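You operate a simulated robot arm through the tools that you are given. There is no shell and no other tool. Be economical: measure what you need, move in short steps, check, and stop when the job is done.

Carry out the task below with a simulated robot arm. There is one attempt and no reset: what you move stays moved.

JOB
Level the cure board, then stand the purple oblong mould on it.
Fine: turn each foot wheel till its bubble lies between the lines, and put the dust cover back over the mould left on the mat.

Only the result counts: the job must be done as asked and must still hold three seconds after the hand-in. Knocking over, shifting, dropping, spilling or breaking anything else fails it. Lids that push on must go on centred and level and be pressed home; caps that screw on are set level and turned clockwise until they are tight.

ROBOT AND FRAMES
A 6-joint arm with a two-finger parallel gripper, fixed in place. Base frame: the origin is at the foot of the arm, x ahead of it, y to its left, z up. Readings come in cm, degrees, newtons and seconds.
With the tool pointing down near the work surface it reaches from about 18 to 74 cm from the base axis. Its first joint turns from -166.0 to 166.0 degrees. Payload 3.91 kg.
The TCP is the grasp point between the finger pads, 3 cm short of the fingertips. In the tool frame z runs along the fingers and y along their closing line. The gripper opens to 11 cm. The fingers are 2 cm wide and 1 cm thick; the gripper's body (4.8 by 11.2 cm) begins 5.5 cm behind the TCP.
Orientation is told as [roll, pitch, yaw] about the base's x, y, z axes, in that order, counted from this pose: with the fingers straight down and closing along the base's y, the tool's x points along the base's -x, its y along +y and its z along -z.

CONTROLS
- The arm moves only by the tool drive_tool. Its argument "plan" is text: rows parted by semicolons, each of 7 numbers parted by spaces: the shift along the base's x, y, z in units of 150 mm (1.0 is 150 mm), then the turn, a rotation vector about the base's x, y, z in units of 90 degrees (1.0 is 90 degrees), then the opening, from 0 (shut) to 1 (fully open). In form: tx ty tz wx wy wz fingers; .... A call has 1 to 8 rows; each row is the pose to reach, as a shift and turn from the pose commanded when the call began. A call with a number of a shift or a turn outside -1 to 1 is refused whole. Each row takes 0.2 s and may step no farther than 5 cm and 8.6 degrees from the row before; otherwise, or with a gripper value out of range, the whole call is refused. Where a pose cannot be reached the arm comes as near as it can. A force on the tool above 50 N (or 10 N above the force at the start of the call, whichever is more), or a blocked arm, ends the call early, and 0.2 s more pass. Each finger travels about 4.5 cm/s and halts on what it meets, pressing with about 33 N; the grip force reading is that of the motor and also rises with nothing between the fingers. The clock runs only during rows and for 0.2 s after the last one: add rows that repeat a pose to give the fingers time. The reply holds the time, the measured pose of the TCP, the force on the tool along the base axes, the opening and the grip force, in the units named above and with some noise, and new pictures: "views" is both (left out), scene, wrist or none.
- Cameras (640 x 400 px; columns grow to the right, rows downward): "scene" is fixed at [23.55, 49.11, 162.34]; the picture's right is [-0.72, -0.70, 0.00], its down [-0.53, 0.55, -0.64] and it looks along [0.45, -0.46, -0.77] (base axes); focal length 318 px, centre (320, 200). "wrist" rides on the gripper at [-3.6, 0, -5.7] in the tool frame; the picture's right is [0.00, -1.00, 0.00], its down [0.97, 0.00, -0.24] and it looks along [0.24, 0.00, 0.97] (tool axes); focal length 218 px, centre (320, 200). There is no depth. A picture from a camera that has moved, and an enlarged one, comes with that camera's place and axes in the base frame and with its lens. The place of the scene camera against the robot may be out by one fixed shift of up to 2.5 cm in any direction.
- slide_trunk(by): slides the trunk up (or, below 0, down) by that many cm; the arm rides with it, the base frame stays. It gives what a move gives, with no picture.
- inspect(camera, box): a new picture of the part [left, top, right, bottom] of that camera's present view, enlarged. It takes no simulated time.
- sign_off(): hands the job in; it is judged then, once.

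Work in short steps. Places have to be worked out from the pictures, the camera data and where the tool is seen: move nearer, look again, correct. Check each grasp and each placing, and mend what went wrong. You have 120 turns and 150 pictures in all, those below and enlarged ones among them. Open the gripper and draw the arm clear of the work before you hand the job in, unless the task says otherwise; then end with one line.

The tools are called after ">>>" as a command line: name --argument value ..., lists and objects as JSON in quotes. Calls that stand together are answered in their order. drive_tool: Moves the arm, as the interface text tells. Its arguments: {"type":"object","properties":{"plan":{"type":"string"},"views":{"type":"string","enum":["both","scene","wrist","none"]}},"required":["plan"]} The other tools are called the same way: slide_trunk (by) slides the trunk up or down; inspect (camera, box) takes an enlarged picture of a part of a camera's view; sign_off () hands the job in.

At the start:

```text
clock: 0.0
tool_pos: [39.23, -6.6, 128.56]
ee_rot: [-0.1, 0.0, -0.1]
wrist_force: [0.9, -0.4, 1.0]
finger_gap: 10.99
finger_force: 0.2
trunk travel left (down, up): [-52.5, 6.5]
```

scene: 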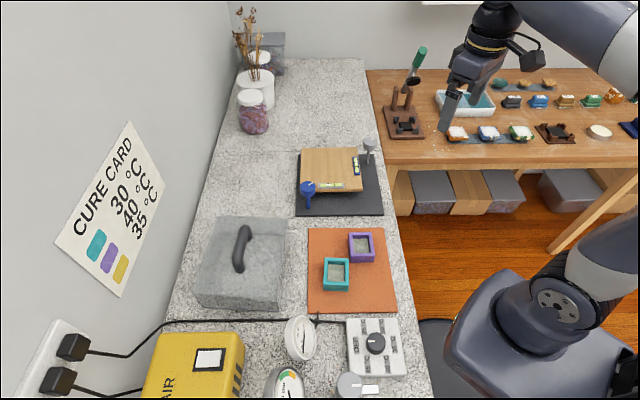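
wrist: 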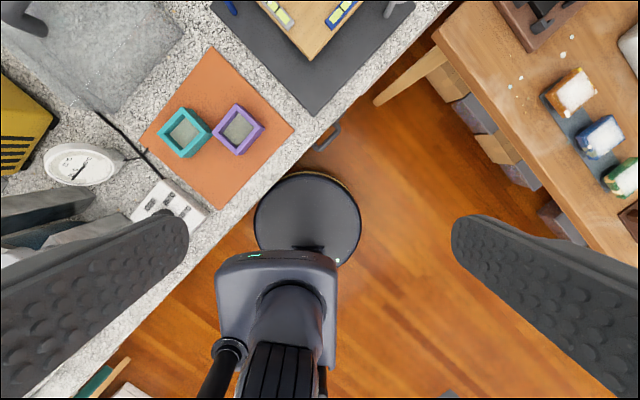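

I'll start by enlarging the board and the moulds in the scene view.

>>> inspect --camera "scene" --box '[285, 130, 395, 220]'

>>> inspect --camera "scene" --box '[180, 200, 420, 390]'

>>> inspect --camera "wrist" --box '[0, 0, 420, 240]'

```text
4.44 times, centred on (340, 175) of scene
camera zoom: at [23.55, 49.11, 162.34], right [-0.72, -0.7, 0.0], down [-0.53, 0.55, -0.64], along [0.45, -0.46, -0.77], focal length 1412 px, centre (231, 311)
```

zoom: 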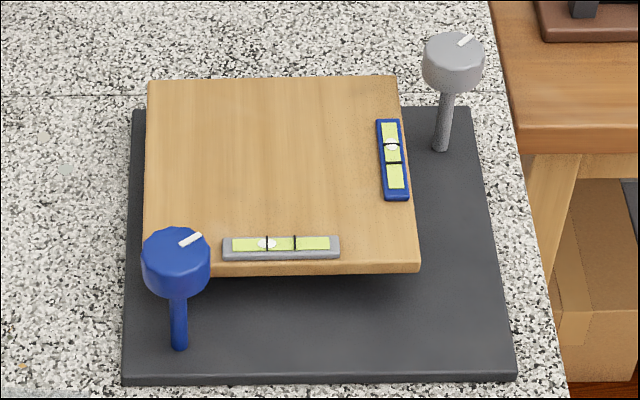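

```text
2.11 times, centred on (300, 295) of scene
camera zoom: at [23.55, 49.11, 162.34], right [-0.72, -0.7, 0.0], down [-0.53, 0.55, -0.64], along [0.45, -0.46, -0.77], focal length 669 px, centre (362, 0)
```

zoom: 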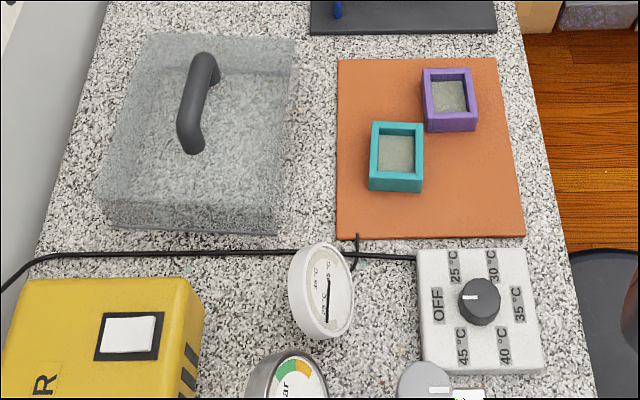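

```text
1.52 times, centred on (210, 120) of wrist
camera zoom: at [42.7, -6.65, 134.21], right [0.0, -1.0, 0.0], down [-0.97, 0.0, 0.24], along [-0.24, 0.0, -0.97], focal length 333 px, centre (488, 322)
```

zoom: 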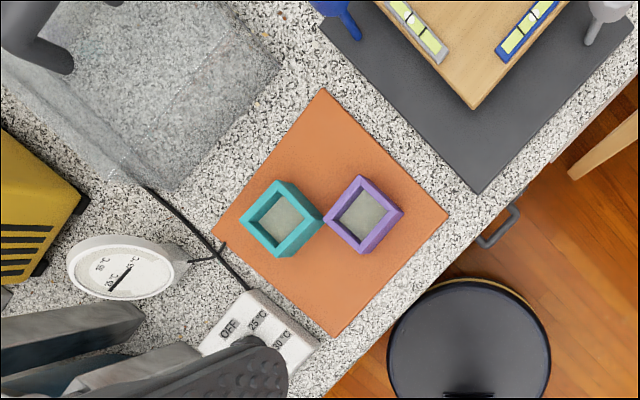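

The two levels and the two wheels (blue and grey) are visible. I'll move the arm over the board for a closer look.

>>> drive_tool --plan "0.3 0.03 0 0 0 0 1; 0.6 0.06 0 0 0 0 1; 0.9 0.09 0 0 0 0 1; 1 0.1 -0.1 0 0 0 1" --views "none"

>>> drive_tool --plan "0.2 0 0 0 0 0 1; 0.4 0 0 0 0 0 1; 0.4 0 0 0 0 0 1" --views "both"

```text
clock: 1.0
tool_pos: [54.53, -5.03, 127.05]
ee_rot: [0.0, 0.0, 0.0]
wrist_force: [0.3, -0.1, -0.1]
finger_gap: 11.0
finger_force: 0.0
trunk travel left (down, up): [-52.5, 6.5]
```

```text
clock: 1.8
tool_pos: [60.32, -5.01, 127.19]
ee_rot: [0.0, 0.0, 0.1]
wrist_force: [0.0, -0.4, 0.1]
finger_gap: 11.02
finger_force: 0.1
trunk travel left (down, up): [-52.5, 6.5]
camera wrist: at [63.78, -5.08, 132.77], right [0.0, -1.0, 0.0], down [-0.97, 0.0, 0.24], along [-0.24, 0.0, -0.97], focal length 218 px, centre (320, 200)
```

scene: 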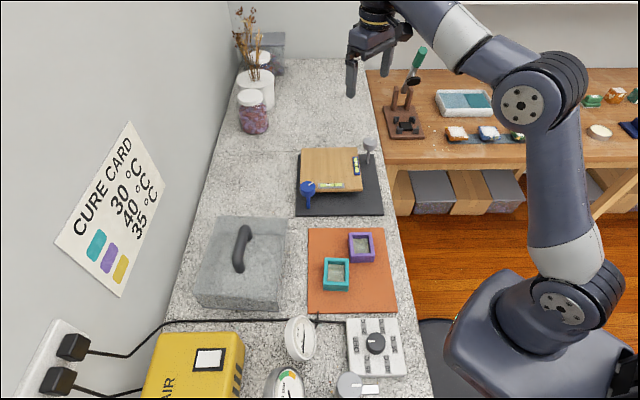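
wrist: 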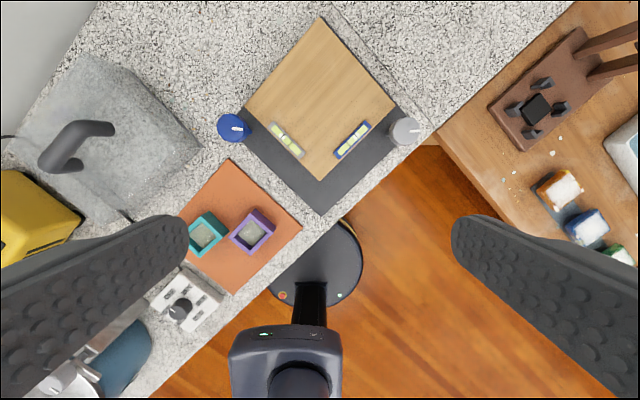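

The view is good, so I'll zoom in on the levels and wheels.

>>> inspect --camera "wrist" --box '[210, 90, 430, 220]'

>>> inspect --camera "wrist" --box '[255, 110, 385, 180]'

```text
2.91 times, centred on (320, 155) of wrist
camera zoom: at [63.78, -5.08, 132.77], right [0.0, -1.0, 0.0], down [-0.97, 0.0, 0.24], along [-0.24, 0.0, -0.97], focal length 635 px, centre (320, 331)
```

zoom: 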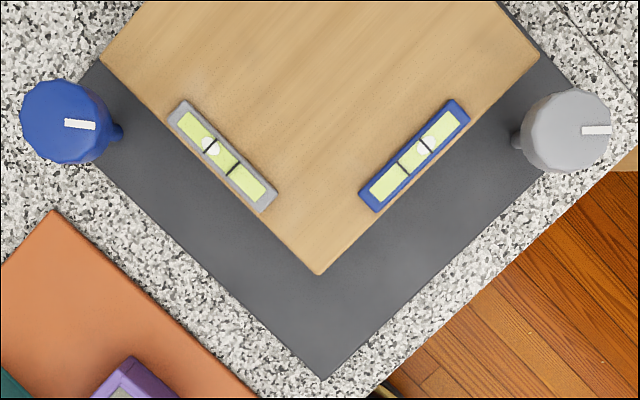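

```text
4.92 times, centred on (320, 145) of wrist
camera zoom: at [63.78, -5.08, 132.77], right [0.0, -1.0, 0.0], down [-0.97, 0.0, 0.24], along [-0.24, 0.0, -0.97], focal length 1074 px, centre (320, 471)
```

zoom: 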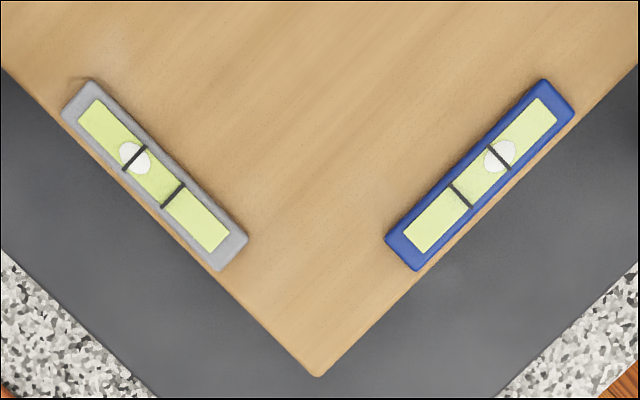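

The grey-level bubble sits toward the blue wheel, and the blue-level bubble sits toward the grey wheel. I estimate the blue knob at about (66.6, 9.1, 96). I'll go above it with yaw −45, so the fingers close parallel to the board edge.

>>> drive_tool --plan "0.07 0.157 -0.155 0 0 -0.083 1; 0.14 0.313 -0.31 0 0 -0.167 1; 0.21 0.47 -0.465 0 0 -0.25 1; 0.28 0.627 -0.62 0 0 -0.333 1; 0.35 0.783 -0.775 0 0 -0.417 1; 0.42 0.94 -0.93 0 0 -0.5 1; 0.42 0.94 -0.93 0 0 -0.5 1" --views "both"

```text
clock: 3.4
tool_pos: [66.55, 9.19, 112.93]
ee_rot: [0.1, 0.0, -45.1]
wrist_force: [0.9, -1.2, -0.5]
finger_gap: 10.97
finger_force: 0.1
trunk travel left (down, up): [-52.5, 6.5]
camera wrist: at [69.02, 6.52, 118.59], right [-0.71, -0.71, 0.0], down [-0.69, 0.69, 0.24], along [-0.17, 0.17, -0.97], focal length 218 px, centre (320, 200)
```

scene: 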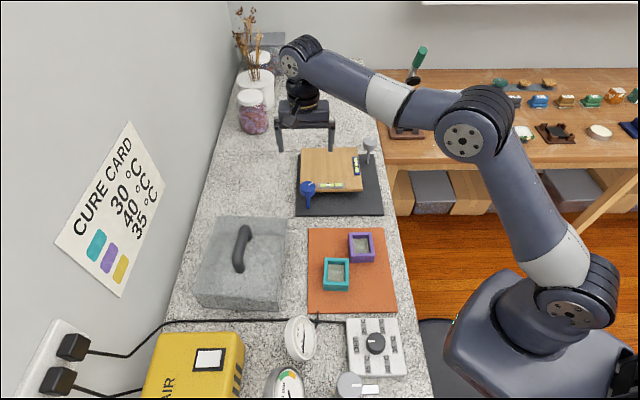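
wrist: 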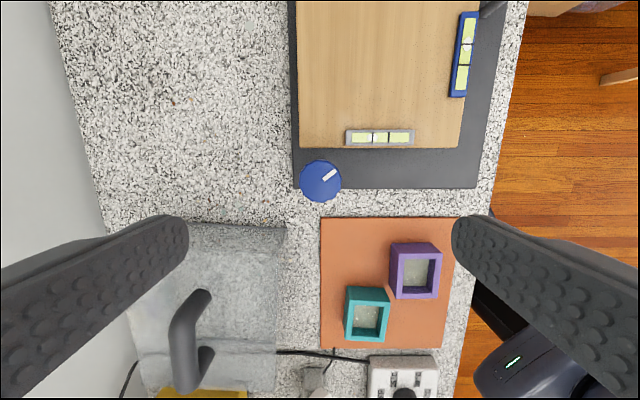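

Triangulating gives the knob top at about (66.65, 8.9, 96.6) with a diameter of about 4.2 cm. I'll descend with the fingers partly closed.

>>> drive_tool --plan "0.007 -0.02 -0.3 0 0 0 0.7; 0.007 -0.02 -0.6 0 0 0 0.7; 0.007 -0.02 -0.85 0 0 0 0.7; 0.007 -0.02 -1 0 0 0 0.7; 0.007 -0.02 -1 0 0 0 0.7" --views "both"

```text
clock: 4.6
tool_pos: [66.6, 8.78, 98.05]
ee_rot: [-0.1, 0.1, -44.9]
wrist_force: [0.0, -0.1, 0.6]
finger_gap: 7.71
finger_force: 0.1
trunk travel left (down, up): [-52.5, 6.5]
camera wrist: at [69.0, 6.19, 103.73], right [-0.71, -0.71, 0.0], down [-0.69, 0.69, 0.24], along [-0.17, 0.17, -0.97], focal length 218 px, centre (320, 200)
```

scene: 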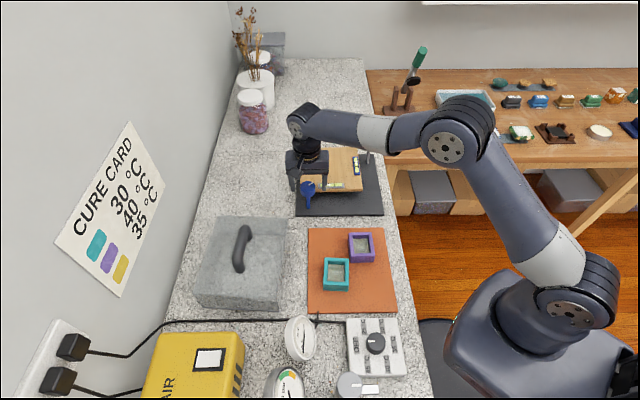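
wrist: 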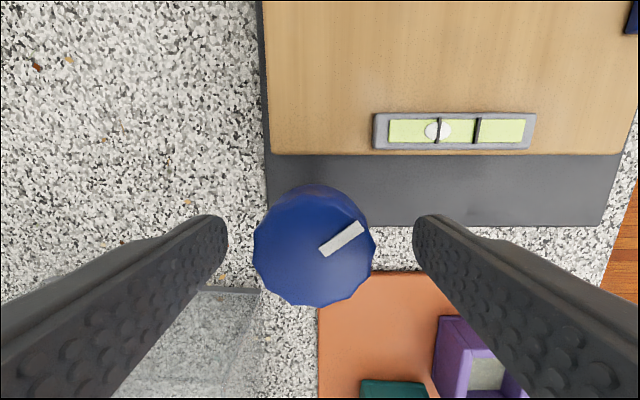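

The fingers straddle the knob and it is within 0.2 cm of centre. I'll nudge over and close.

>>> drive_tool --plan "0.01 0.01 -0.02 0 0 0 0.7; 0.01 0.01 -0.02 0 0 0 0.3; 0.01 0.01 -0.02 0 0 0 0.3; 0.01 0.01 -0.02 0 0 0 0.3" --views "wrist"

```text
clock: 5.6
tool_pos: [66.69, 8.98, 97.73]
ee_rot: [0.0, 0.0, -45.0]
wrist_force: [0.1, 0.6, -1.1]
finger_gap: 4.32
finger_force: 38.0
trunk travel left (down, up): [-52.5, 6.5]
camera wrist: at [69.19, 6.34, 103.42], right [-0.71, -0.71, 0.0], down [-0.69, 0.69, 0.24], along [-0.17, 0.17, -0.97], focal length 218 px, centre (320, 200)
```

wrist: 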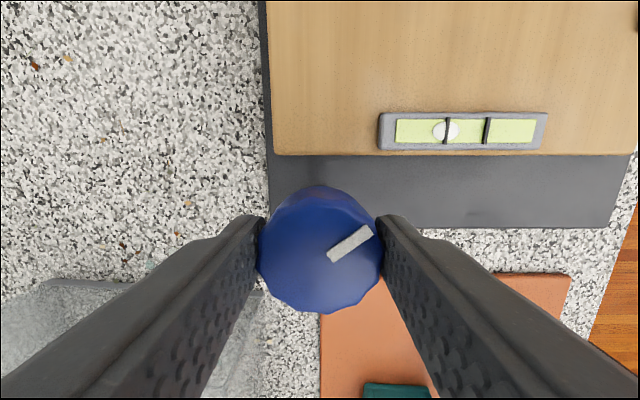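

The knob is gripped at 4.3 cm with 38 N. I'll turn it 32° counter-clockwise (seen from above) as a trial.

>>> drive_tool --plan "0 0 0 0 0 0.09 0.3; 0 0 0 0 0 0.18 0.3; 0 0 0 0 0 0.27 0.3; 0 0 0 0 0 0.36 0.3; 0 0 0 0 0 0.36 0.3" --views "wrist"

```text
clock: 6.8
tool_pos: [66.8, 9.05, 97.76]
ee_rot: [0.0, 0.1, -12.5]
wrist_force: [0.4, 7.3, -5.2]
finger_gap: 4.33
finger_force: 45.3
trunk travel left (down, up): [-52.5, 6.5]
camera wrist: at [70.21, 8.19, 103.42], right [-0.22, -0.98, 0.0], down [-0.95, 0.21, 0.24], along [-0.24, 0.05, -0.97], focal length 218 px, centre (320, 200)
```

wrist: 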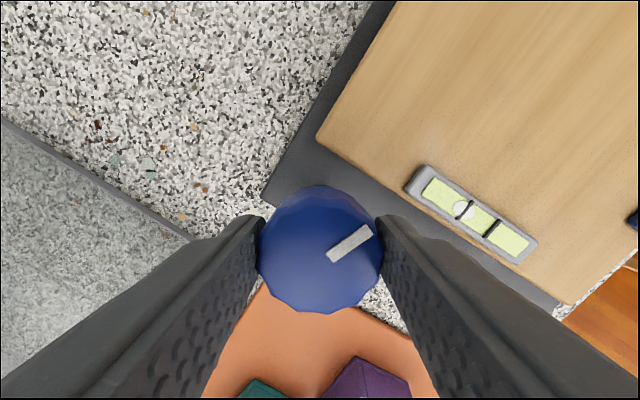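

The knob turned with the tool. I'll check both bubbles.

>>> inspect --camera "wrist" --box '[395, 155, 545, 265]'

>>> inspect --camera "scene" --box '[295, 135, 385, 205]'

```text
3.64 times, centred on (470, 210) of wrist
camera zoom: at [70.21, 8.19, 103.42], right [-0.22, -0.98, 0.0], down [-0.95, 0.21, 0.24], along [-0.24, 0.05, -0.97], focal length 794 px, centre (-226, 164)
```

zoom: 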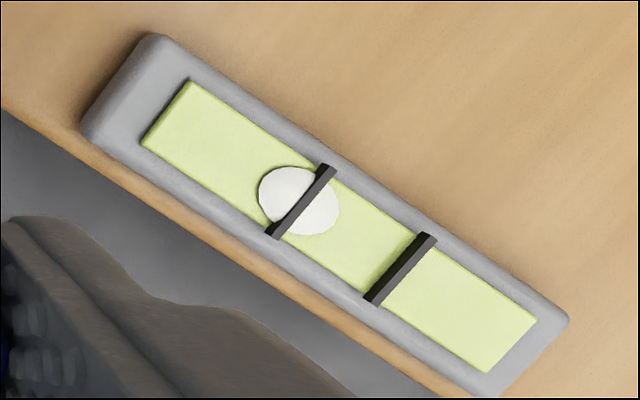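

```text
5.71 times, centred on (340, 170) of scene
camera zoom: at [23.55, 49.11, 162.34], right [-0.72, -0.7, 0.0], down [-0.53, 0.55, -0.64], along [0.45, -0.46, -0.77], focal length 1816 px, centre (206, 371)
```

zoom: 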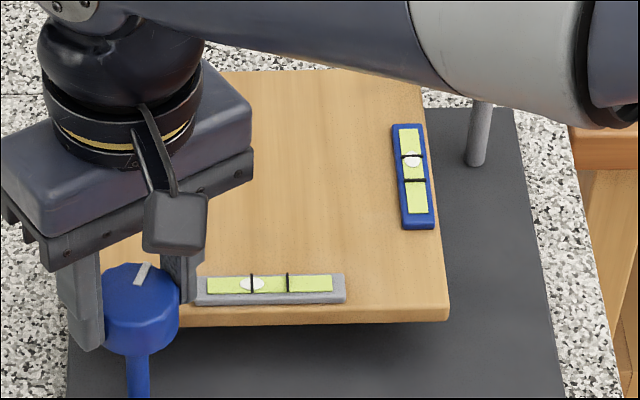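

The grey bubble has not moved. I'll zoom on the blue level.

>>> inspect --camera "scene" --box '[345, 150, 369, 180]'

>>> inspect --camera "scene" --box '[285, 130, 395, 220]'

```text
13.33 times, centred on (357, 165) of scene
camera zoom: at [23.55, 49.11, 162.34], right [-0.72, -0.7, 0.0], down [-0.53, 0.55, -0.64], along [0.45, -0.46, -0.77], focal length 4238 px, centre (-173, 667)
```

zoom: 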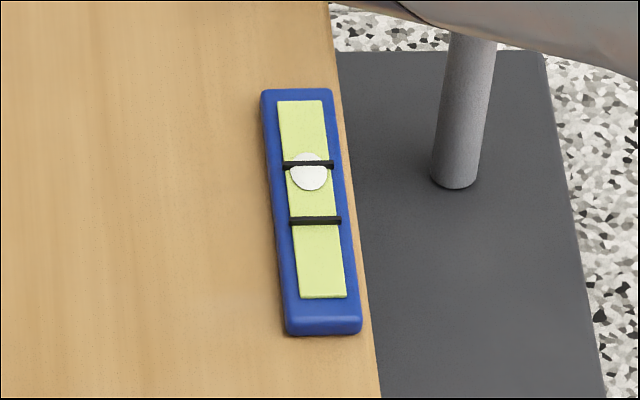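

```text
4.44 times, centred on (340, 175) of scene
camera zoom: at [23.55, 49.11, 162.34], right [-0.72, -0.7, 0.0], down [-0.53, 0.55, -0.64], along [0.45, -0.46, -0.77], focal length 1412 px, centre (231, 311)
```

zoom: 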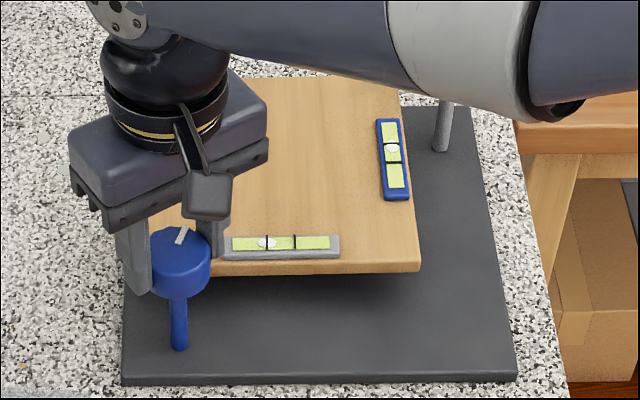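

The blue bubble seems to have moved inward slightly, so the wheel-to-level link appears to follow colour. I'll turn another 51° the same way.

>>> drive_tool --plan "0 0 0 0 0 0.095 0.3; 0 0 0 0 0 0.19 0.3; 0 0 0 0 0 0.285 0.3; 0 0 0 0 0 0.38 0.3; 0 0 0 0 0 0.475 0.3; 0 0 0 0 0 0.57 0.3; 0 0 0 0 0 0.57 0.3" --views "none"

>>> inspect --camera "scene" --box '[345, 150, 369, 180]'

>>> inspect --camera "scene" --box '[285, 130, 395, 220]'

```text
clock: 8.4
tool_pos: [66.84, 9.2, 97.75]
ee_rot: [0.0, 0.0, 39.0]
wrist_force: [2.4, 22.1, -0.6]
finger_gap: 4.32
finger_force: 45.1
trunk travel left (down, up): [-52.5, 6.5]
```

```text
13.33 times, centred on (357, 165) of scene
camera zoom: at [23.55, 49.11, 162.34], right [-0.72, -0.7, 0.0], down [-0.53, 0.55, -0.64], along [0.45, -0.46, -0.77], focal length 4238 px, centre (-173, 667)
```

zoom: 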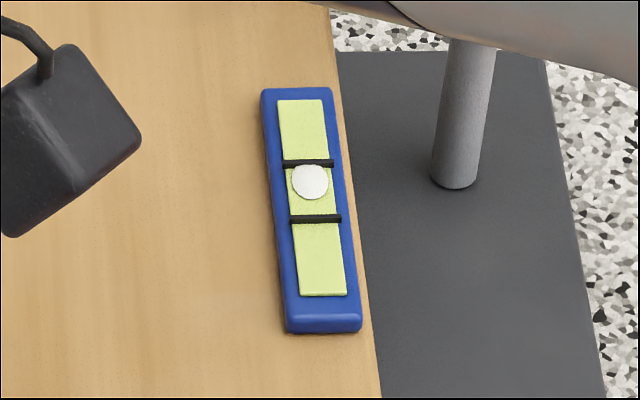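

```text
4.44 times, centred on (340, 175) of scene
camera zoom: at [23.55, 49.11, 162.34], right [-0.72, -0.7, 0.0], down [-0.53, 0.55, -0.64], along [0.45, -0.46, -0.77], focal length 1412 px, centre (231, 311)
```

zoom: 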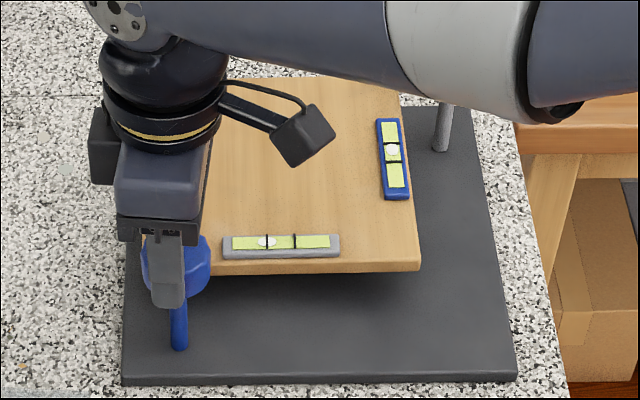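

The blue wheel moves the blue bubble inward at about 0.22 px/deg, with roughly 38° to go. Side force is building up, so I'll re-seat the grip and then continue.

>>> drive_tool --plan "0 0 0 0 0 0 0.5; 0 0 0 0 0 0 0.5; 0 0 0 0 0 0 0.3; 0 0 0 0 0 0 0.3; 0 0 0 0 0 0 0.3" --views "wrist"

```text
clock: 9.6
tool_pos: [66.61, 9.08, 97.73]
ee_rot: [0.0, 0.1, 38.9]
wrist_force: [-7.2, 11.1, -0.7]
finger_gap: 4.27
finger_force: 45.3
trunk travel left (down, up): [-52.5, 6.5]
camera wrist: at [69.35, 11.27, 103.43], right [0.63, -0.78, 0.0], down [-0.76, -0.61, 0.24], along [-0.19, -0.15, -0.97], focal length 218 px, centre (320, 200)
```

wrist: 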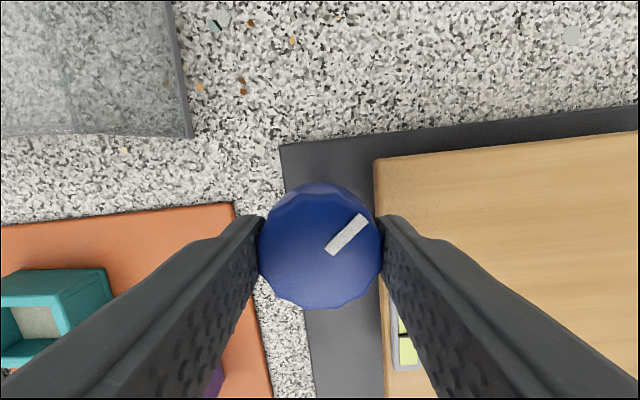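

The residual force points along the finger axis, so I'll shift about 0.15 cm that way while turning 36° more.

>>> drive_tool --plan "-0.006 0.009 0 0 0 0.09 0.3; -0.006 0.009 0 0 0 0.18 0.3; -0.006 0.009 0 0 0 0.27 0.3; -0.006 0.009 0 0 0 0.36 0.3; -0.006 0.009 0 0 0 0.40 0.3; -0.006 0.009 0 0 0 0.40 0.3" --views "none"

>>> inspect --camera "scene" --box '[345, 150, 369, 180]'

```text
clock: 11.0
tool_pos: [66.76, 9.12, 97.79]
ee_rot: [0.2, 0.2, 74.7]
wrist_force: [-7.3, 8.9, -10.5]
finger_gap: 4.26
finger_force: 45.2
trunk travel left (down, up): [-52.5, 6.5]
```

```text
13.33 times, centred on (357, 165) of scene
camera zoom: at [23.55, 49.11, 162.34], right [-0.72, -0.7, 0.0], down [-0.53, 0.55, -0.64], along [0.45, -0.46, -0.77], focal length 4238 px, centre (-173, 667)
```

zoom: 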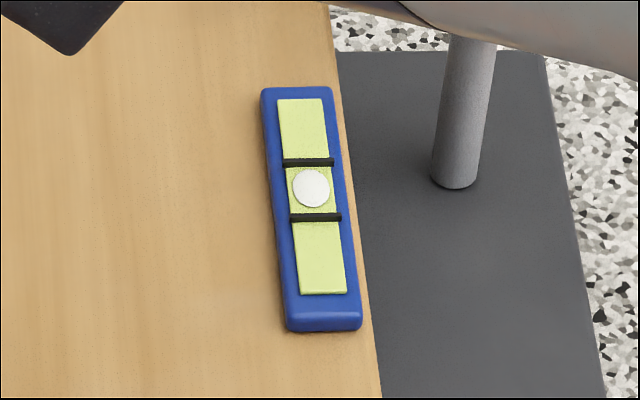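

The blue bubble is now centred. I'll release and rise straight up.

>>> drive_tool --plan "0 0 0 0 0 0 0.7; 0 0 0 0 0 0 0.7; 0 0 0 0 0 0 0.7; 0 0 0.3 0 0 0 0.7; 0 0 0.6 0 0 0 0.7; 0 0 0.9 0 0 0 0.7; 0 0 1 0 0 0 0.7" --views "none"

>>> drive_tool --plan "0 -0.23 0 0 0 -0.095 0.7; 0 -0.46 0 0 0 -0.19 0.7; 0 -0.69 0 0 0 -0.285 0.7; 0 -0.92 0 0 0 -0.38 0.7; 0 -1 0 0 0 -0.475 0.7; 0 -1 0 0 0 -0.57 0.7" --views "none"

>>> drive_tool --plan "-0.01 -0.22 0 0 0 -0.095 0.7; -0.02 -0.44 0 0 0 -0.19 0.7; -0.04 -0.66 0 0 0 -0.285 0.7; -0.045 -0.84 0 0 0 -0.38 0.7; -0.045 -0.84 0 0 0 -0.43 0.7; -0.045 -0.84 0 0 0 -0.43 0.7" --views "both"

```text
clock: 12.6
tool_pos: [66.72, 8.83, 112.83]
ee_rot: [0.0, 0.0, 74.7]
wrist_force: [0.3, 0.6, -0.1]
finger_gap: 7.71
finger_force: 0.1
trunk travel left (down, up): [-52.5, 6.5]
```

```text
clock: 14.0
tool_pos: [66.57, -6.1, 112.82]
ee_rot: [0.1, 0.1, 23.2]
wrist_force: [-0.2, -0.7, 0.3]
finger_gap: 7.7
finger_force: 0.1
trunk travel left (down, up): [-52.5, 6.5]
```

```text
clock: 15.4
tool_pos: [65.97, -18.65, 112.8]
ee_rot: [0.0, -0.1, -15.3]
wrist_force: [0.2, 0.8, 0.1]
finger_gap: 7.67
finger_force: 0.2
trunk travel left (down, up): [-52.5, 6.5]
camera wrist: at [69.33, -19.61, 118.42], right [-0.27, -0.96, 0.0], down [-0.94, 0.26, 0.24], along [-0.23, 0.06, -0.97], focal length 218 px, centre (320, 200)
```

scene: 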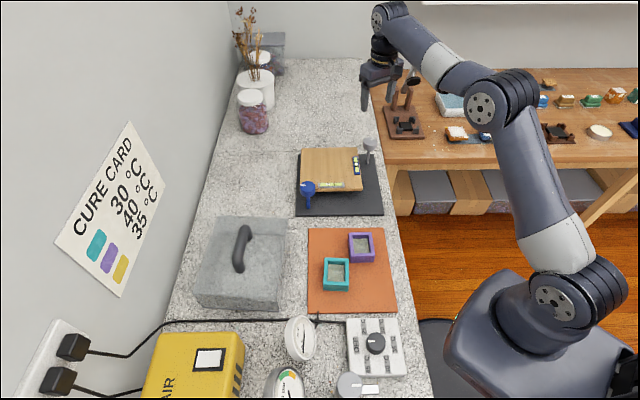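
wrist: 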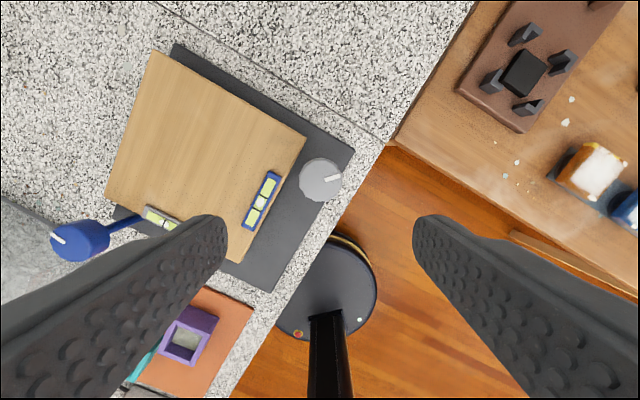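

The grey knob is at about (66.15, −18.8, 96.6). I'll descend around it.

>>> drive_tool --plan "0.012 -0.01 -0.3 0 0 0 0.7; 0.012 -0.01 -0.6 0 0 0 0.7; 0.012 -0.01 -0.85 0 0 0 0.7; 0.012 -0.01 -1 0 0 0 0.7; 0.012 -0.01 -1 0 0 0 0.7" --views "wrist"

```text
clock: 16.6
tool_pos: [66.27, -18.86, 97.84]
ee_rot: [0.1, 0.0, -15.2]
wrist_force: [-0.4, 1.3, 0.5]
finger_gap: 7.69
finger_force: 0.0
trunk travel left (down, up): [-52.5, 6.5]
camera wrist: at [69.63, -19.83, 103.52], right [-0.26, -0.96, 0.0], down [-0.94, 0.26, 0.24], along [-0.23, 0.06, -0.97], focal length 218 px, centre (320, 200)
```

wrist: 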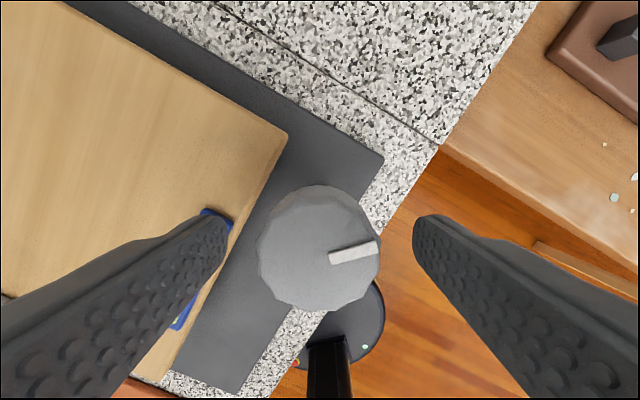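

It's centred. I'll close and turn 40° counter-clockwise as a trial.

>>> drive_tool --plan "0 0 -0.005 0 0 0 0.3; 0 0 -0.005 0 0 0 0.3; 0 0 -0.005 0 0 0 0.3; 0 0 -0.005 0 0 0.09 0.3; 0 0 -0.005 0 0 0.18 0.3; 0 0 -0.005 0 0 0.27 0.3; 0 0 -0.005 0 0 0.36 0.3; 0 0 -0.005 0 0 0.45 0.3" --views "wrist"

>>> inspect --camera "scene" --box '[310, 150, 370, 195]'

```text
clock: 18.4
tool_pos: [66.22, -18.71, 97.81]
ee_rot: [-0.1, 0.0, 25.5]
wrist_force: [5.2, 7.1, 10.6]
finger_gap: 4.26
finger_force: 44.7
trunk travel left (down, up): [-52.5, 6.5]
camera wrist: at [69.39, -17.17, 103.45], right [0.43, -0.9, 0.0], down [-0.88, -0.42, 0.24], along [-0.21, -0.1, -0.97], focal length 218 px, centre (320, 200)
```

wrist: 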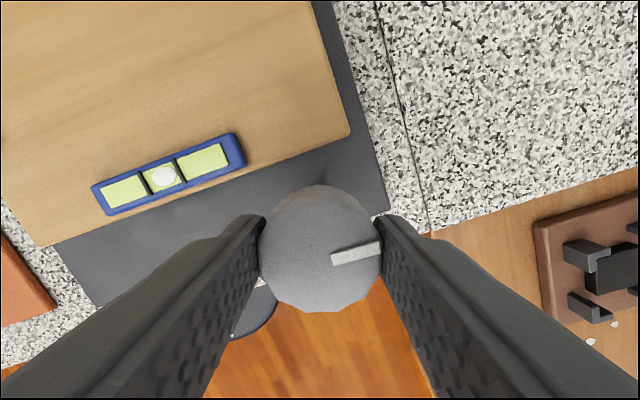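

```text
8.89 times, centred on (340, 172) of scene
camera zoom: at [23.55, 49.11, 162.34], right [-0.72, -0.7, 0.0], down [-0.53, 0.55, -0.64], along [0.45, -0.46, -0.77], focal length 2825 px, centre (142, 444)
```

zoom: 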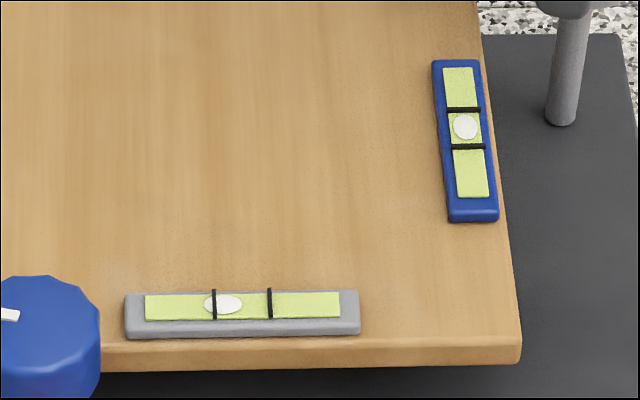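

Counter-clockwise is the right direction here too: 9 of about 27 px moved. I'll turn about 48° more.

>>> drive_tool --plan "0 0 0 0 0 0.09 0.3; 0 0 0 0 0 0.18 0.3; 0 0 0 0 0 0.27 0.3; 0 0 0 0 0 0.36 0.3; 0 0 0 0 0 0.45 0.3; 0 0 0 0 0 0.54 0.3" --views "none"

>>> inspect --camera "scene" --box '[310, 150, 370, 195]'

```text
clock: 19.8
tool_pos: [66.23, -18.51, 97.7]
ee_rot: [0.1, 0.1, 73.9]
wrist_force: [5.4, 12.3, 11.1]
finger_gap: 4.26
finger_force: 45.0
trunk travel left (down, up): [-52.5, 6.5]
```

```text
8.89 times, centred on (340, 172) of scene
camera zoom: at [23.55, 49.11, 162.34], right [-0.72, -0.7, 0.0], down [-0.53, 0.55, -0.64], along [0.45, -0.46, -0.77], focal length 2825 px, centre (142, 444)
```

zoom: 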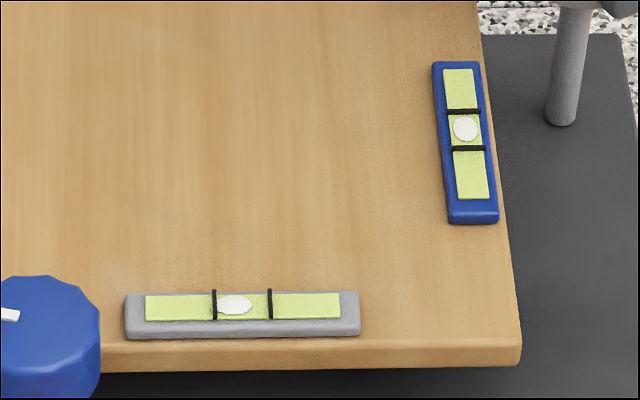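

The bubble is at 234 against a midpoint of 241, so I need about 33° more.

>>> drive_tool --plan "0 0.005 0 0 0 0.09 0.3; 0 0.008 0 0 0 0.18 0.3; 0 0.01 0 0 0 0.27 0.3; 0 0.01 0 0 0 0.36 0.3" --views "none"

>>> inspect --camera "scene" --box '[310, 150, 370, 195]'

```text
clock: 20.8
tool_pos: [66.04, -18.66, 97.74]
ee_rot: [0.0, 0.0, 106.3]
wrist_force: [1.7, 6.1, 10.3]
finger_gap: 4.25
finger_force: 44.8
trunk travel left (down, up): [-52.5, 6.5]
```

```text
8.89 times, centred on (340, 172) of scene
camera zoom: at [23.55, 49.11, 162.34], right [-0.72, -0.7, 0.0], down [-0.53, 0.55, -0.64], along [0.45, -0.46, -0.77], focal length 2825 px, centre (142, 444)
```

zoom: 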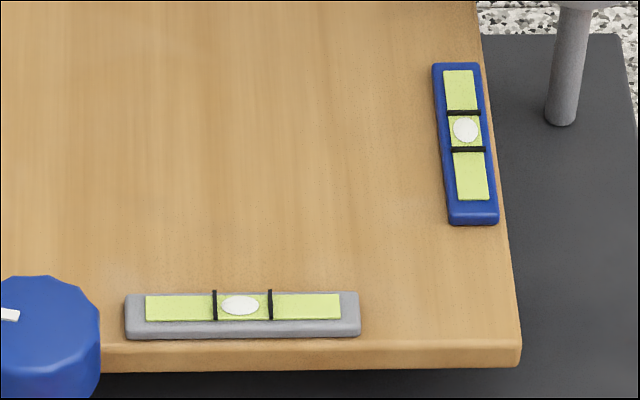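

Both bubbles are centred. I'll release and rise, then go above the purple mould with yaw 45.

>>> drive_tool --plan "0 0 0 0 0 0 0.75; 0 0 0 0 0 0 0.75; 0 0 0 0 0 0 0.75; 0 0 0.3 0 0 0 0.75; 0 0 0.6 0 0 0 0.75; 0 0 0.9 0 0 0 1; 0 0 1 0 0 0 1" --views "none"

>>> drive_tool --plan "-0.15 0.24 0 0 0 -0.09 1; -0.3 0.48 0 0 0 -0.18 1; -0.45 0.72 0 0 0 -0.27 1; -0.6 0.96 0 0 0 -0.36 1; -0.75 1 0 0 0 -0.45 1; -0.9 1 0 0 0 -0.54 1; -1 1 0 0 0 -0.63 1; -1 1 0 0 0 -0.68 1" --views "none"

>>> drive_tool --plan "-0.13 0.22 0 0 0 0 1; -0.26 0.44 0 0 0 0 1; -0.39 0.66 0 0 0 0 1; -0.5 0.85 0 0 0 0 1; -0.5 0.85 0 0 0 0 1" --views "both"

```text
clock: 22.4
tool_pos: [66.0, -18.49, 112.68]
ee_rot: [0.0, 0.0, 106.2]
wrist_force: [0.0, 0.8, 0.9]
finger_gap: 10.99
finger_force: 0.1
trunk travel left (down, up): [-52.5, 6.5]
```

```text
clock: 24.2
tool_pos: [51.0, -3.76, 112.79]
ee_rot: [-0.1, 0.1, 44.9]
wrist_force: [-0.1, -0.2, 0.0]
finger_gap: 11.0
finger_force: 0.1
trunk travel left (down, up): [-52.5, 6.5]
```

```text
clock: 25.4
tool_pos: [43.62, 9.22, 112.97]
ee_rot: [0.0, 0.0, 45.0]
wrist_force: [0.1, -0.2, 0.5]
finger_gap: 11.0
finger_force: 0.2
trunk travel left (down, up): [-52.5, 6.5]
camera wrist: at [45.94, 11.64, 118.56], right [0.71, -0.71, 0.0], down [-0.69, -0.69, 0.24], along [-0.17, -0.17, -0.97], focal length 218 px, centre (320, 200)
```

scene: 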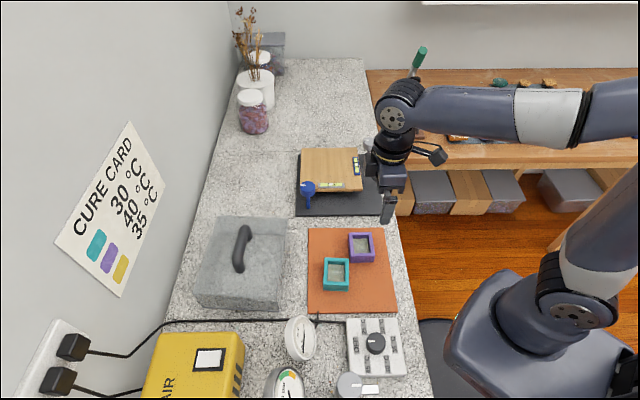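
wrist: 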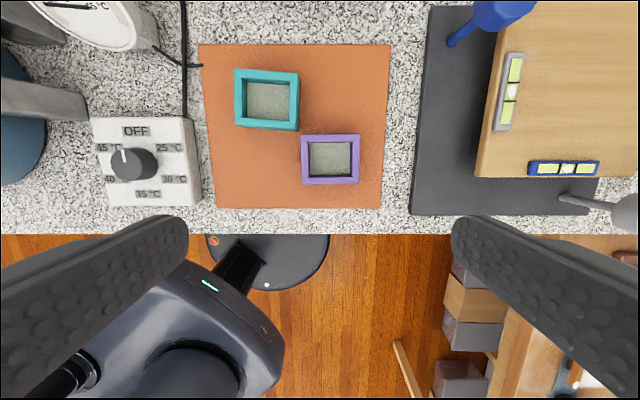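

Both levels look centred from here too. I'll zoom in on the moulds.

>>> inspect --camera "wrist" --box '[220, 50, 380, 200]'

>>> inspect --camera "scene" --box '[310, 220, 390, 300]'

```text
2.67 times, centred on (300, 125) of wrist
camera zoom: at [45.94, 11.64, 118.56], right [0.71, -0.71, 0.0], down [-0.69, -0.69, 0.24], along [-0.17, -0.17, -0.97], focal length 582 px, centre (373, 400)
```

zoom: 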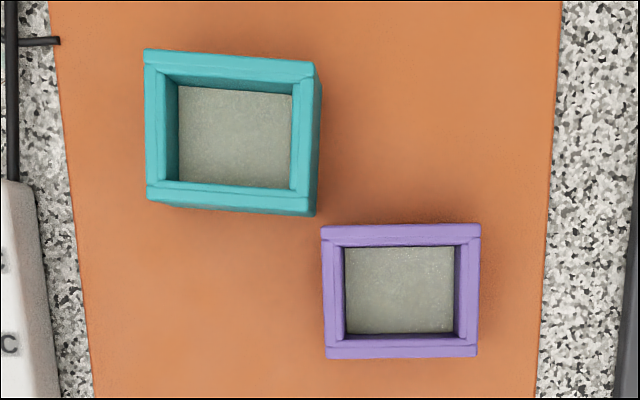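

```text
5.00 times, centred on (350, 260) of scene
camera zoom: at [23.55, 49.11, 162.34], right [-0.72, -0.7, 0.0], down [-0.53, 0.55, -0.64], along [0.45, -0.46, -0.77], focal length 1589 px, centre (170, -100)
```

zoom: 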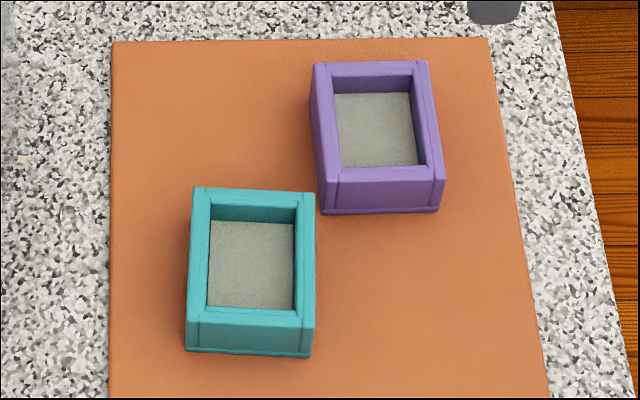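

The purple mould is about 8 × 6.5 cm and 2.9 cm tall, centred at about (45.8, 9.45). I'll come down over it and look again.

>>> drive_tool --plan "0.145 0.015 -0.2 0 0 0 1; 0.145 0.015 -0.5 0 0 0 1; 0.145 0.015 -0.8 0 0 0 1; 0.145 0.015 -1 0 0 0 1; 0.145 0.015 -1 0 0 0 1" --views "wrist"

```text
clock: 26.6
tool_pos: [45.91, 9.27, 97.82]
ee_rot: [0.0, 0.0, 45.0]
wrist_force: [-1.1, -0.1, -0.7]
finger_gap: 11.01
finger_force: 0.1
trunk travel left (down, up): [-52.5, 6.5]
camera wrist: at [48.24, 11.78, 103.49], right [0.71, -0.71, 0.0], down [-0.69, -0.69, 0.24], along [-0.17, -0.17, -0.97], focal length 218 px, centre (320, 200)
```

wrist: 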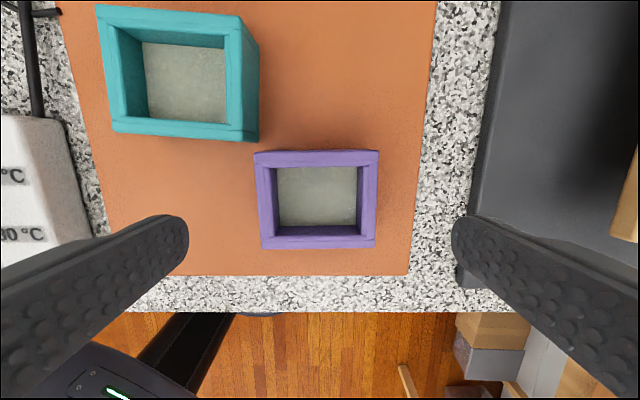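

It's well centred, off only about 0.2 cm along the closing axis. I'll descend to grip height and close.

>>> drive_tool --plan "-0.01 0.01 -0.25 0 0 0 1; -0.01 0.01 -0.4 0 0 0 1; -0.01 0.01 -0.507 0 0 0 1; -0.01 0.01 -0.507 0 0 0 1" --views "wrist"

```text
clock: 27.6
tool_pos: [45.7, 9.43, 90.15]
ee_rot: [0.0, 0.0, 45.0]
wrist_force: [0.3, -0.6, 0.8]
finger_gap: 10.98
finger_force: 0.1
trunk travel left (down, up): [-52.5, 6.5]
camera wrist: at [48.12, 11.96, 95.85], right [0.71, -0.71, 0.0], down [-0.69, -0.69, 0.24], along [-0.17, -0.17, -0.97], focal length 218 px, centre (320, 200)
```

wrist: 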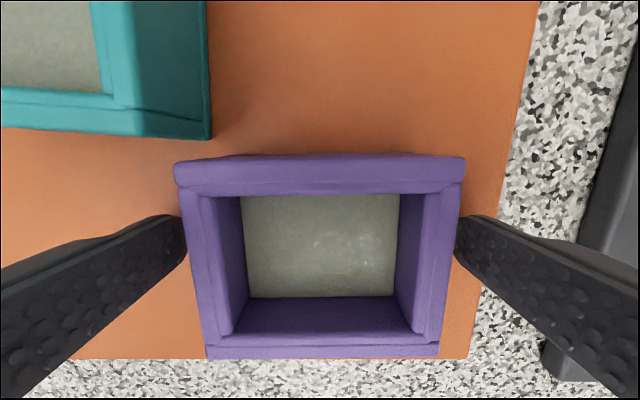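

The mould sits squarely between the fingers, so I'll close.

>>> drive_tool --plan "0 0 0 0 0 0 0.6; 0 0 0 0 0 0 0.6; 0 0 0 0 0 0 0.6; 0 0 0 0 0 0 0.6" --views "none"

>>> drive_tool --plan "0 0 0.1 0 0 0 0.6; 0 0 0.3 0 0 0 0.6; 0 0 0.6 0 0 0 0.6; 0 0 0.8 0 0 0 0.6" --views "both"

```text
clock: 28.6
tool_pos: [45.65, 9.4, 90.15]
ee_rot: [0.0, 0.1, 45.0]
wrist_force: [0.2, -0.6, -0.1]
finger_gap: 7.57
finger_force: 33.0
trunk travel left (down, up): [-52.5, 6.5]
```

```text
clock: 29.6
tool_pos: [45.67, 9.68, 102.2]
ee_rot: [-0.1, 0.0, 45.0]
wrist_force: [-0.7, -0.4, -0.6]
finger_gap: 7.55
finger_force: 33.3
trunk travel left (down, up): [-52.5, 6.5]
camera wrist: at [48.14, 12.09, 107.73], right [0.71, -0.71, 0.0], down [-0.69, -0.69, 0.24], along [-0.17, -0.17, -0.97], focal length 218 px, centre (320, 200)
```

scene: 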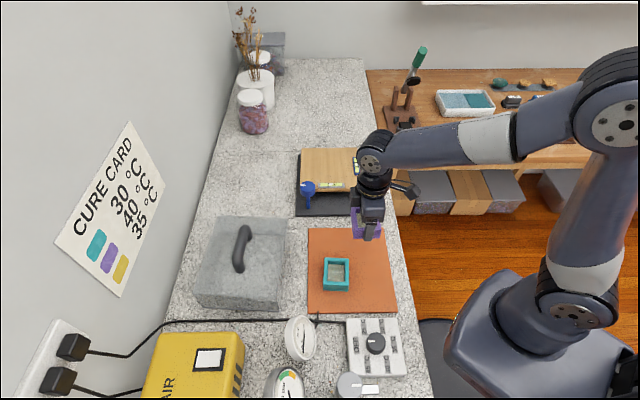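
wrist: 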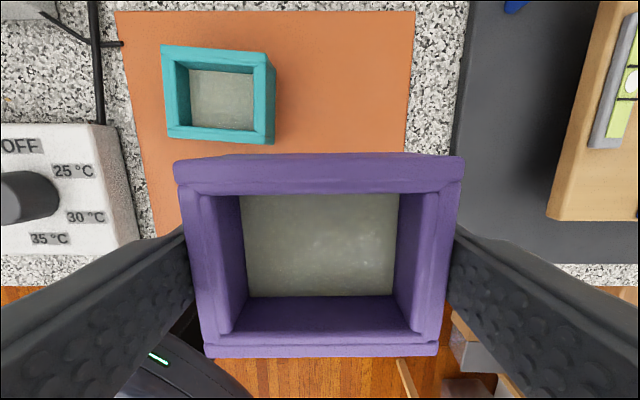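

The mould is held firmly and level. I'll carry it over the board, aiming for about (70, −5.1).

>>> drive_tool --plan "0.1 -0.06 0.2 0 0 0 0.6; 0.3 -0.18 0.25 0 0 0 0.6; 0.5 -0.3 0.25 0 0 0 0.6; 0.7 -0.42 0.25 0 0 0 0.6; 0.9 -0.54 0.25 0 0 0 0.6; 1 -0.6 0.25 0 0 0 0.6" --views "none"

>>> drive_tool --plan "0.2 -0.12 0 0 0 0 0.6; 0.4 -0.25 0 0 0 0 0.6; 0.62 -0.377 0 0 0 0 0.6; 0.62 -0.377 0 0 0 0 0.6" --views "both"

```text
clock: 31.0
tool_pos: [60.61, 0.67, 105.85]
ee_rot: [0.0, 0.1, 44.9]
wrist_force: [-1.3, -0.2, -1.8]
finger_gap: 7.58
finger_force: 32.7
trunk travel left (down, up): [-52.5, 6.5]
```

```text
clock: 32.0
tool_pos: [70.03, -5.16, 105.78]
ee_rot: [0.0, 0.0, 44.9]
wrist_force: [0.1, 0.4, -0.3]
finger_gap: 7.58
finger_force: 32.6
trunk travel left (down, up): [-52.5, 6.5]
camera wrist: at [72.51, -2.56, 111.43], right [0.71, -0.71, 0.0], down [-0.69, -0.69, 0.24], along [-0.17, -0.17, -0.97], focal length 218 px, centre (320, 200)
```

scene: 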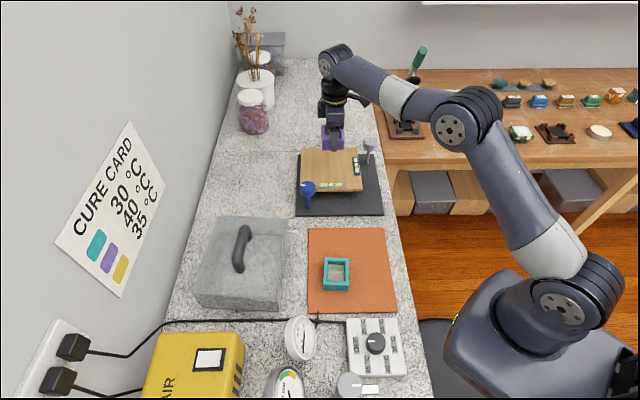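
wrist: 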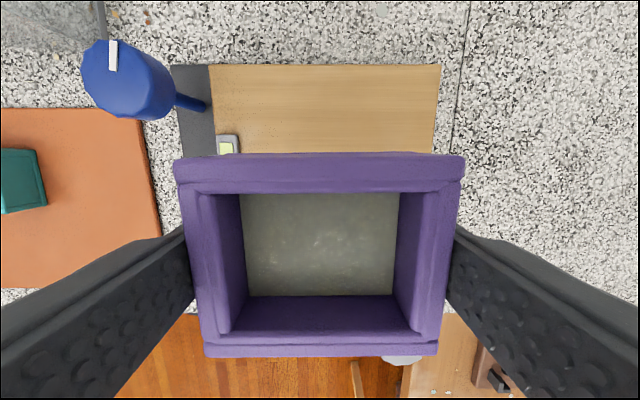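

The board centre works out to (70.7, −5.1, 91), and the mould is over it. I'll lower it to just above the surface.

>>> drive_tool --plan "0.01 0 -0.2 0 0 0 0.6; 0.01 0 -0.4 0 0 0 0.6; 0.01 0 -0.55 0 0 0 0.6; 0.01 0 -0.64 0 0 0 0.6; 0.01 0 -0.677 0 0 0 0.6; 0.01 0 -0.677 0 0 0 0.6" --views "scene"

>>> inspect --camera "scene" --box '[295, 130, 385, 200]'

```text
clock: 33.4
tool_pos: [70.09, -5.1, 95.58]
ee_rot: [0.0, 0.0, 45.0]
wrist_force: [0.6, 0.5, -1.5]
finger_gap: 7.57
finger_force: 33.2
trunk travel left (down, up): [-52.5, 6.5]
```

scene: 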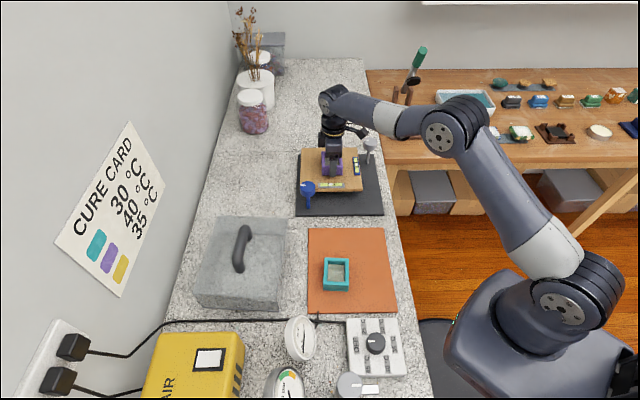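

```text
5.71 times, centred on (340, 165) of scene
camera zoom: at [23.55, 49.11, 162.34], right [-0.72, -0.7, 0.0], down [-0.53, 0.55, -0.64], along [0.45, -0.46, -0.77], focal length 1816 px, centre (206, 400)
```

zoom: 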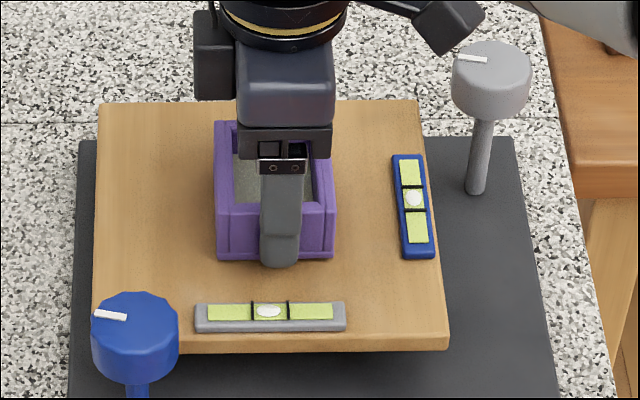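

I'll lower in 1.5 mm steps and watch the force.

>>> drive_tool --plan "0 0 -0.01 0 0 0 0.6; 0 0 -0.02 0 0 0 0.6; 0 0 -0.03 0 0 0 0.6" --views "none"

>>> drive_tool --plan "0 0 -0.01 0 0 0 0.6; 0 0 -0.01 0 0 0 0.6" --views "none"

```text
clock: 34.2
tool_pos: [70.09, -5.15, 95.42]
ee_rot: [-0.1, -0.2, 45.0]
wrist_force: [0.5, 1.6, 5.0]
finger_gap: 7.57
finger_force: 32.7
trunk travel left (down, up): [-52.5, 6.5]
```

```text
clock: 34.8
tool_pos: [70.17, -5.34, 95.31]
ee_rot: [-0.2, -0.2, 44.9]
wrist_force: [2.6, -1.8, 16.7]
finger_gap: 7.57
finger_force: 32.8
trunk travel left (down, up): [-52.5, 6.5]
```

It made contact at about z = 95.35. I'll ease off the push a little and open.

>>> drive_tool --plan "0 0 0.015 0 0 0 0.6; 0 0 0.018 0 0 0 0.75; 0 0 0.018 0 0 0 0.85; 0 0 0.018 0 0 0 0.85; 0 0 0.018 0 0 0 0.85" --views "none"

>>> drive_tool --plan "0 0 0.1 0 0 0 0.85; 0 0 0.4 0 0 0 0.85; 0 0 0.7 0 0 0 0.85; 0 0 1 0 0 0 0.85" --views "both"

>>> inspect --camera "scene" --box '[295, 130, 385, 200]'

```text
clock: 36.0
tool_pos: [70.07, -5.02, 95.4]
ee_rot: [0.0, -0.1, 45.0]
wrist_force: [-0.4, -1.1, 0.7]
finger_gap: 9.33
finger_force: 0.1
trunk travel left (down, up): [-52.5, 6.5]
```

```text
clock: 37.0
tool_pos: [69.97, -5.08, 110.43]
ee_rot: [0.1, 0.1, 45.0]
wrist_force: [0.2, -0.1, 0.7]
finger_gap: 9.37
finger_force: 0.0
trunk travel left (down, up): [-52.5, 6.5]
camera wrist: at [72.45, -2.67, 116.07], right [0.71, -0.71, 0.0], down [-0.69, -0.69, 0.24], along [-0.17, -0.17, -0.97], focal length 218 px, centre (320, 200)
```

scene: 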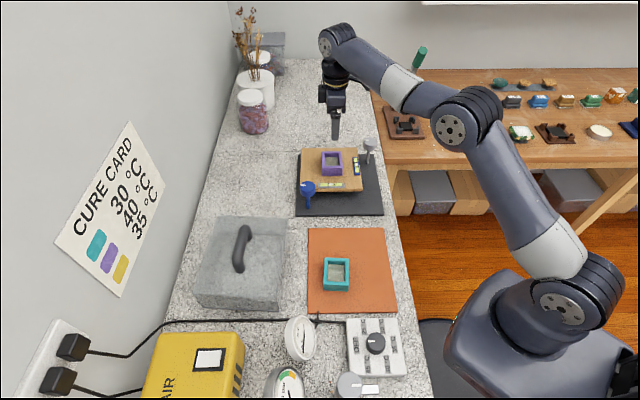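
wrist: 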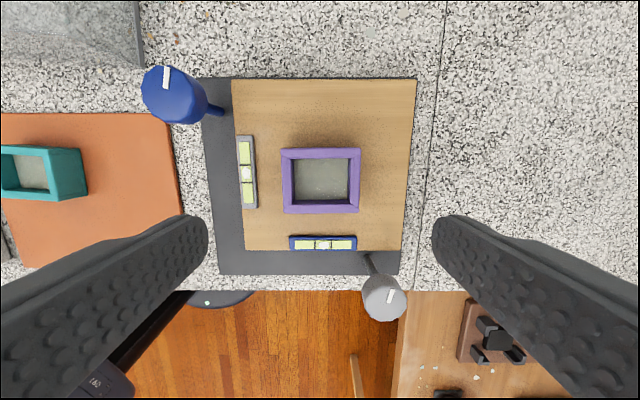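

```text
5.71 times, centred on (340, 165) of scene
camera zoom: at [23.55, 49.11, 162.34], right [-0.72, -0.7, 0.0], down [-0.53, 0.55, -0.64], along [0.45, -0.46, -0.77], focal length 1816 px, centre (206, 400)
```

zoom: 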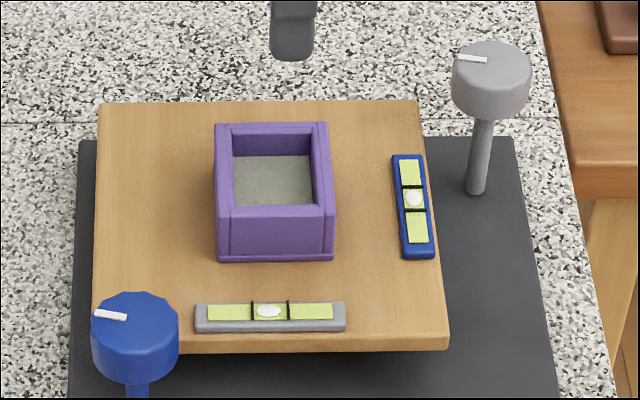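

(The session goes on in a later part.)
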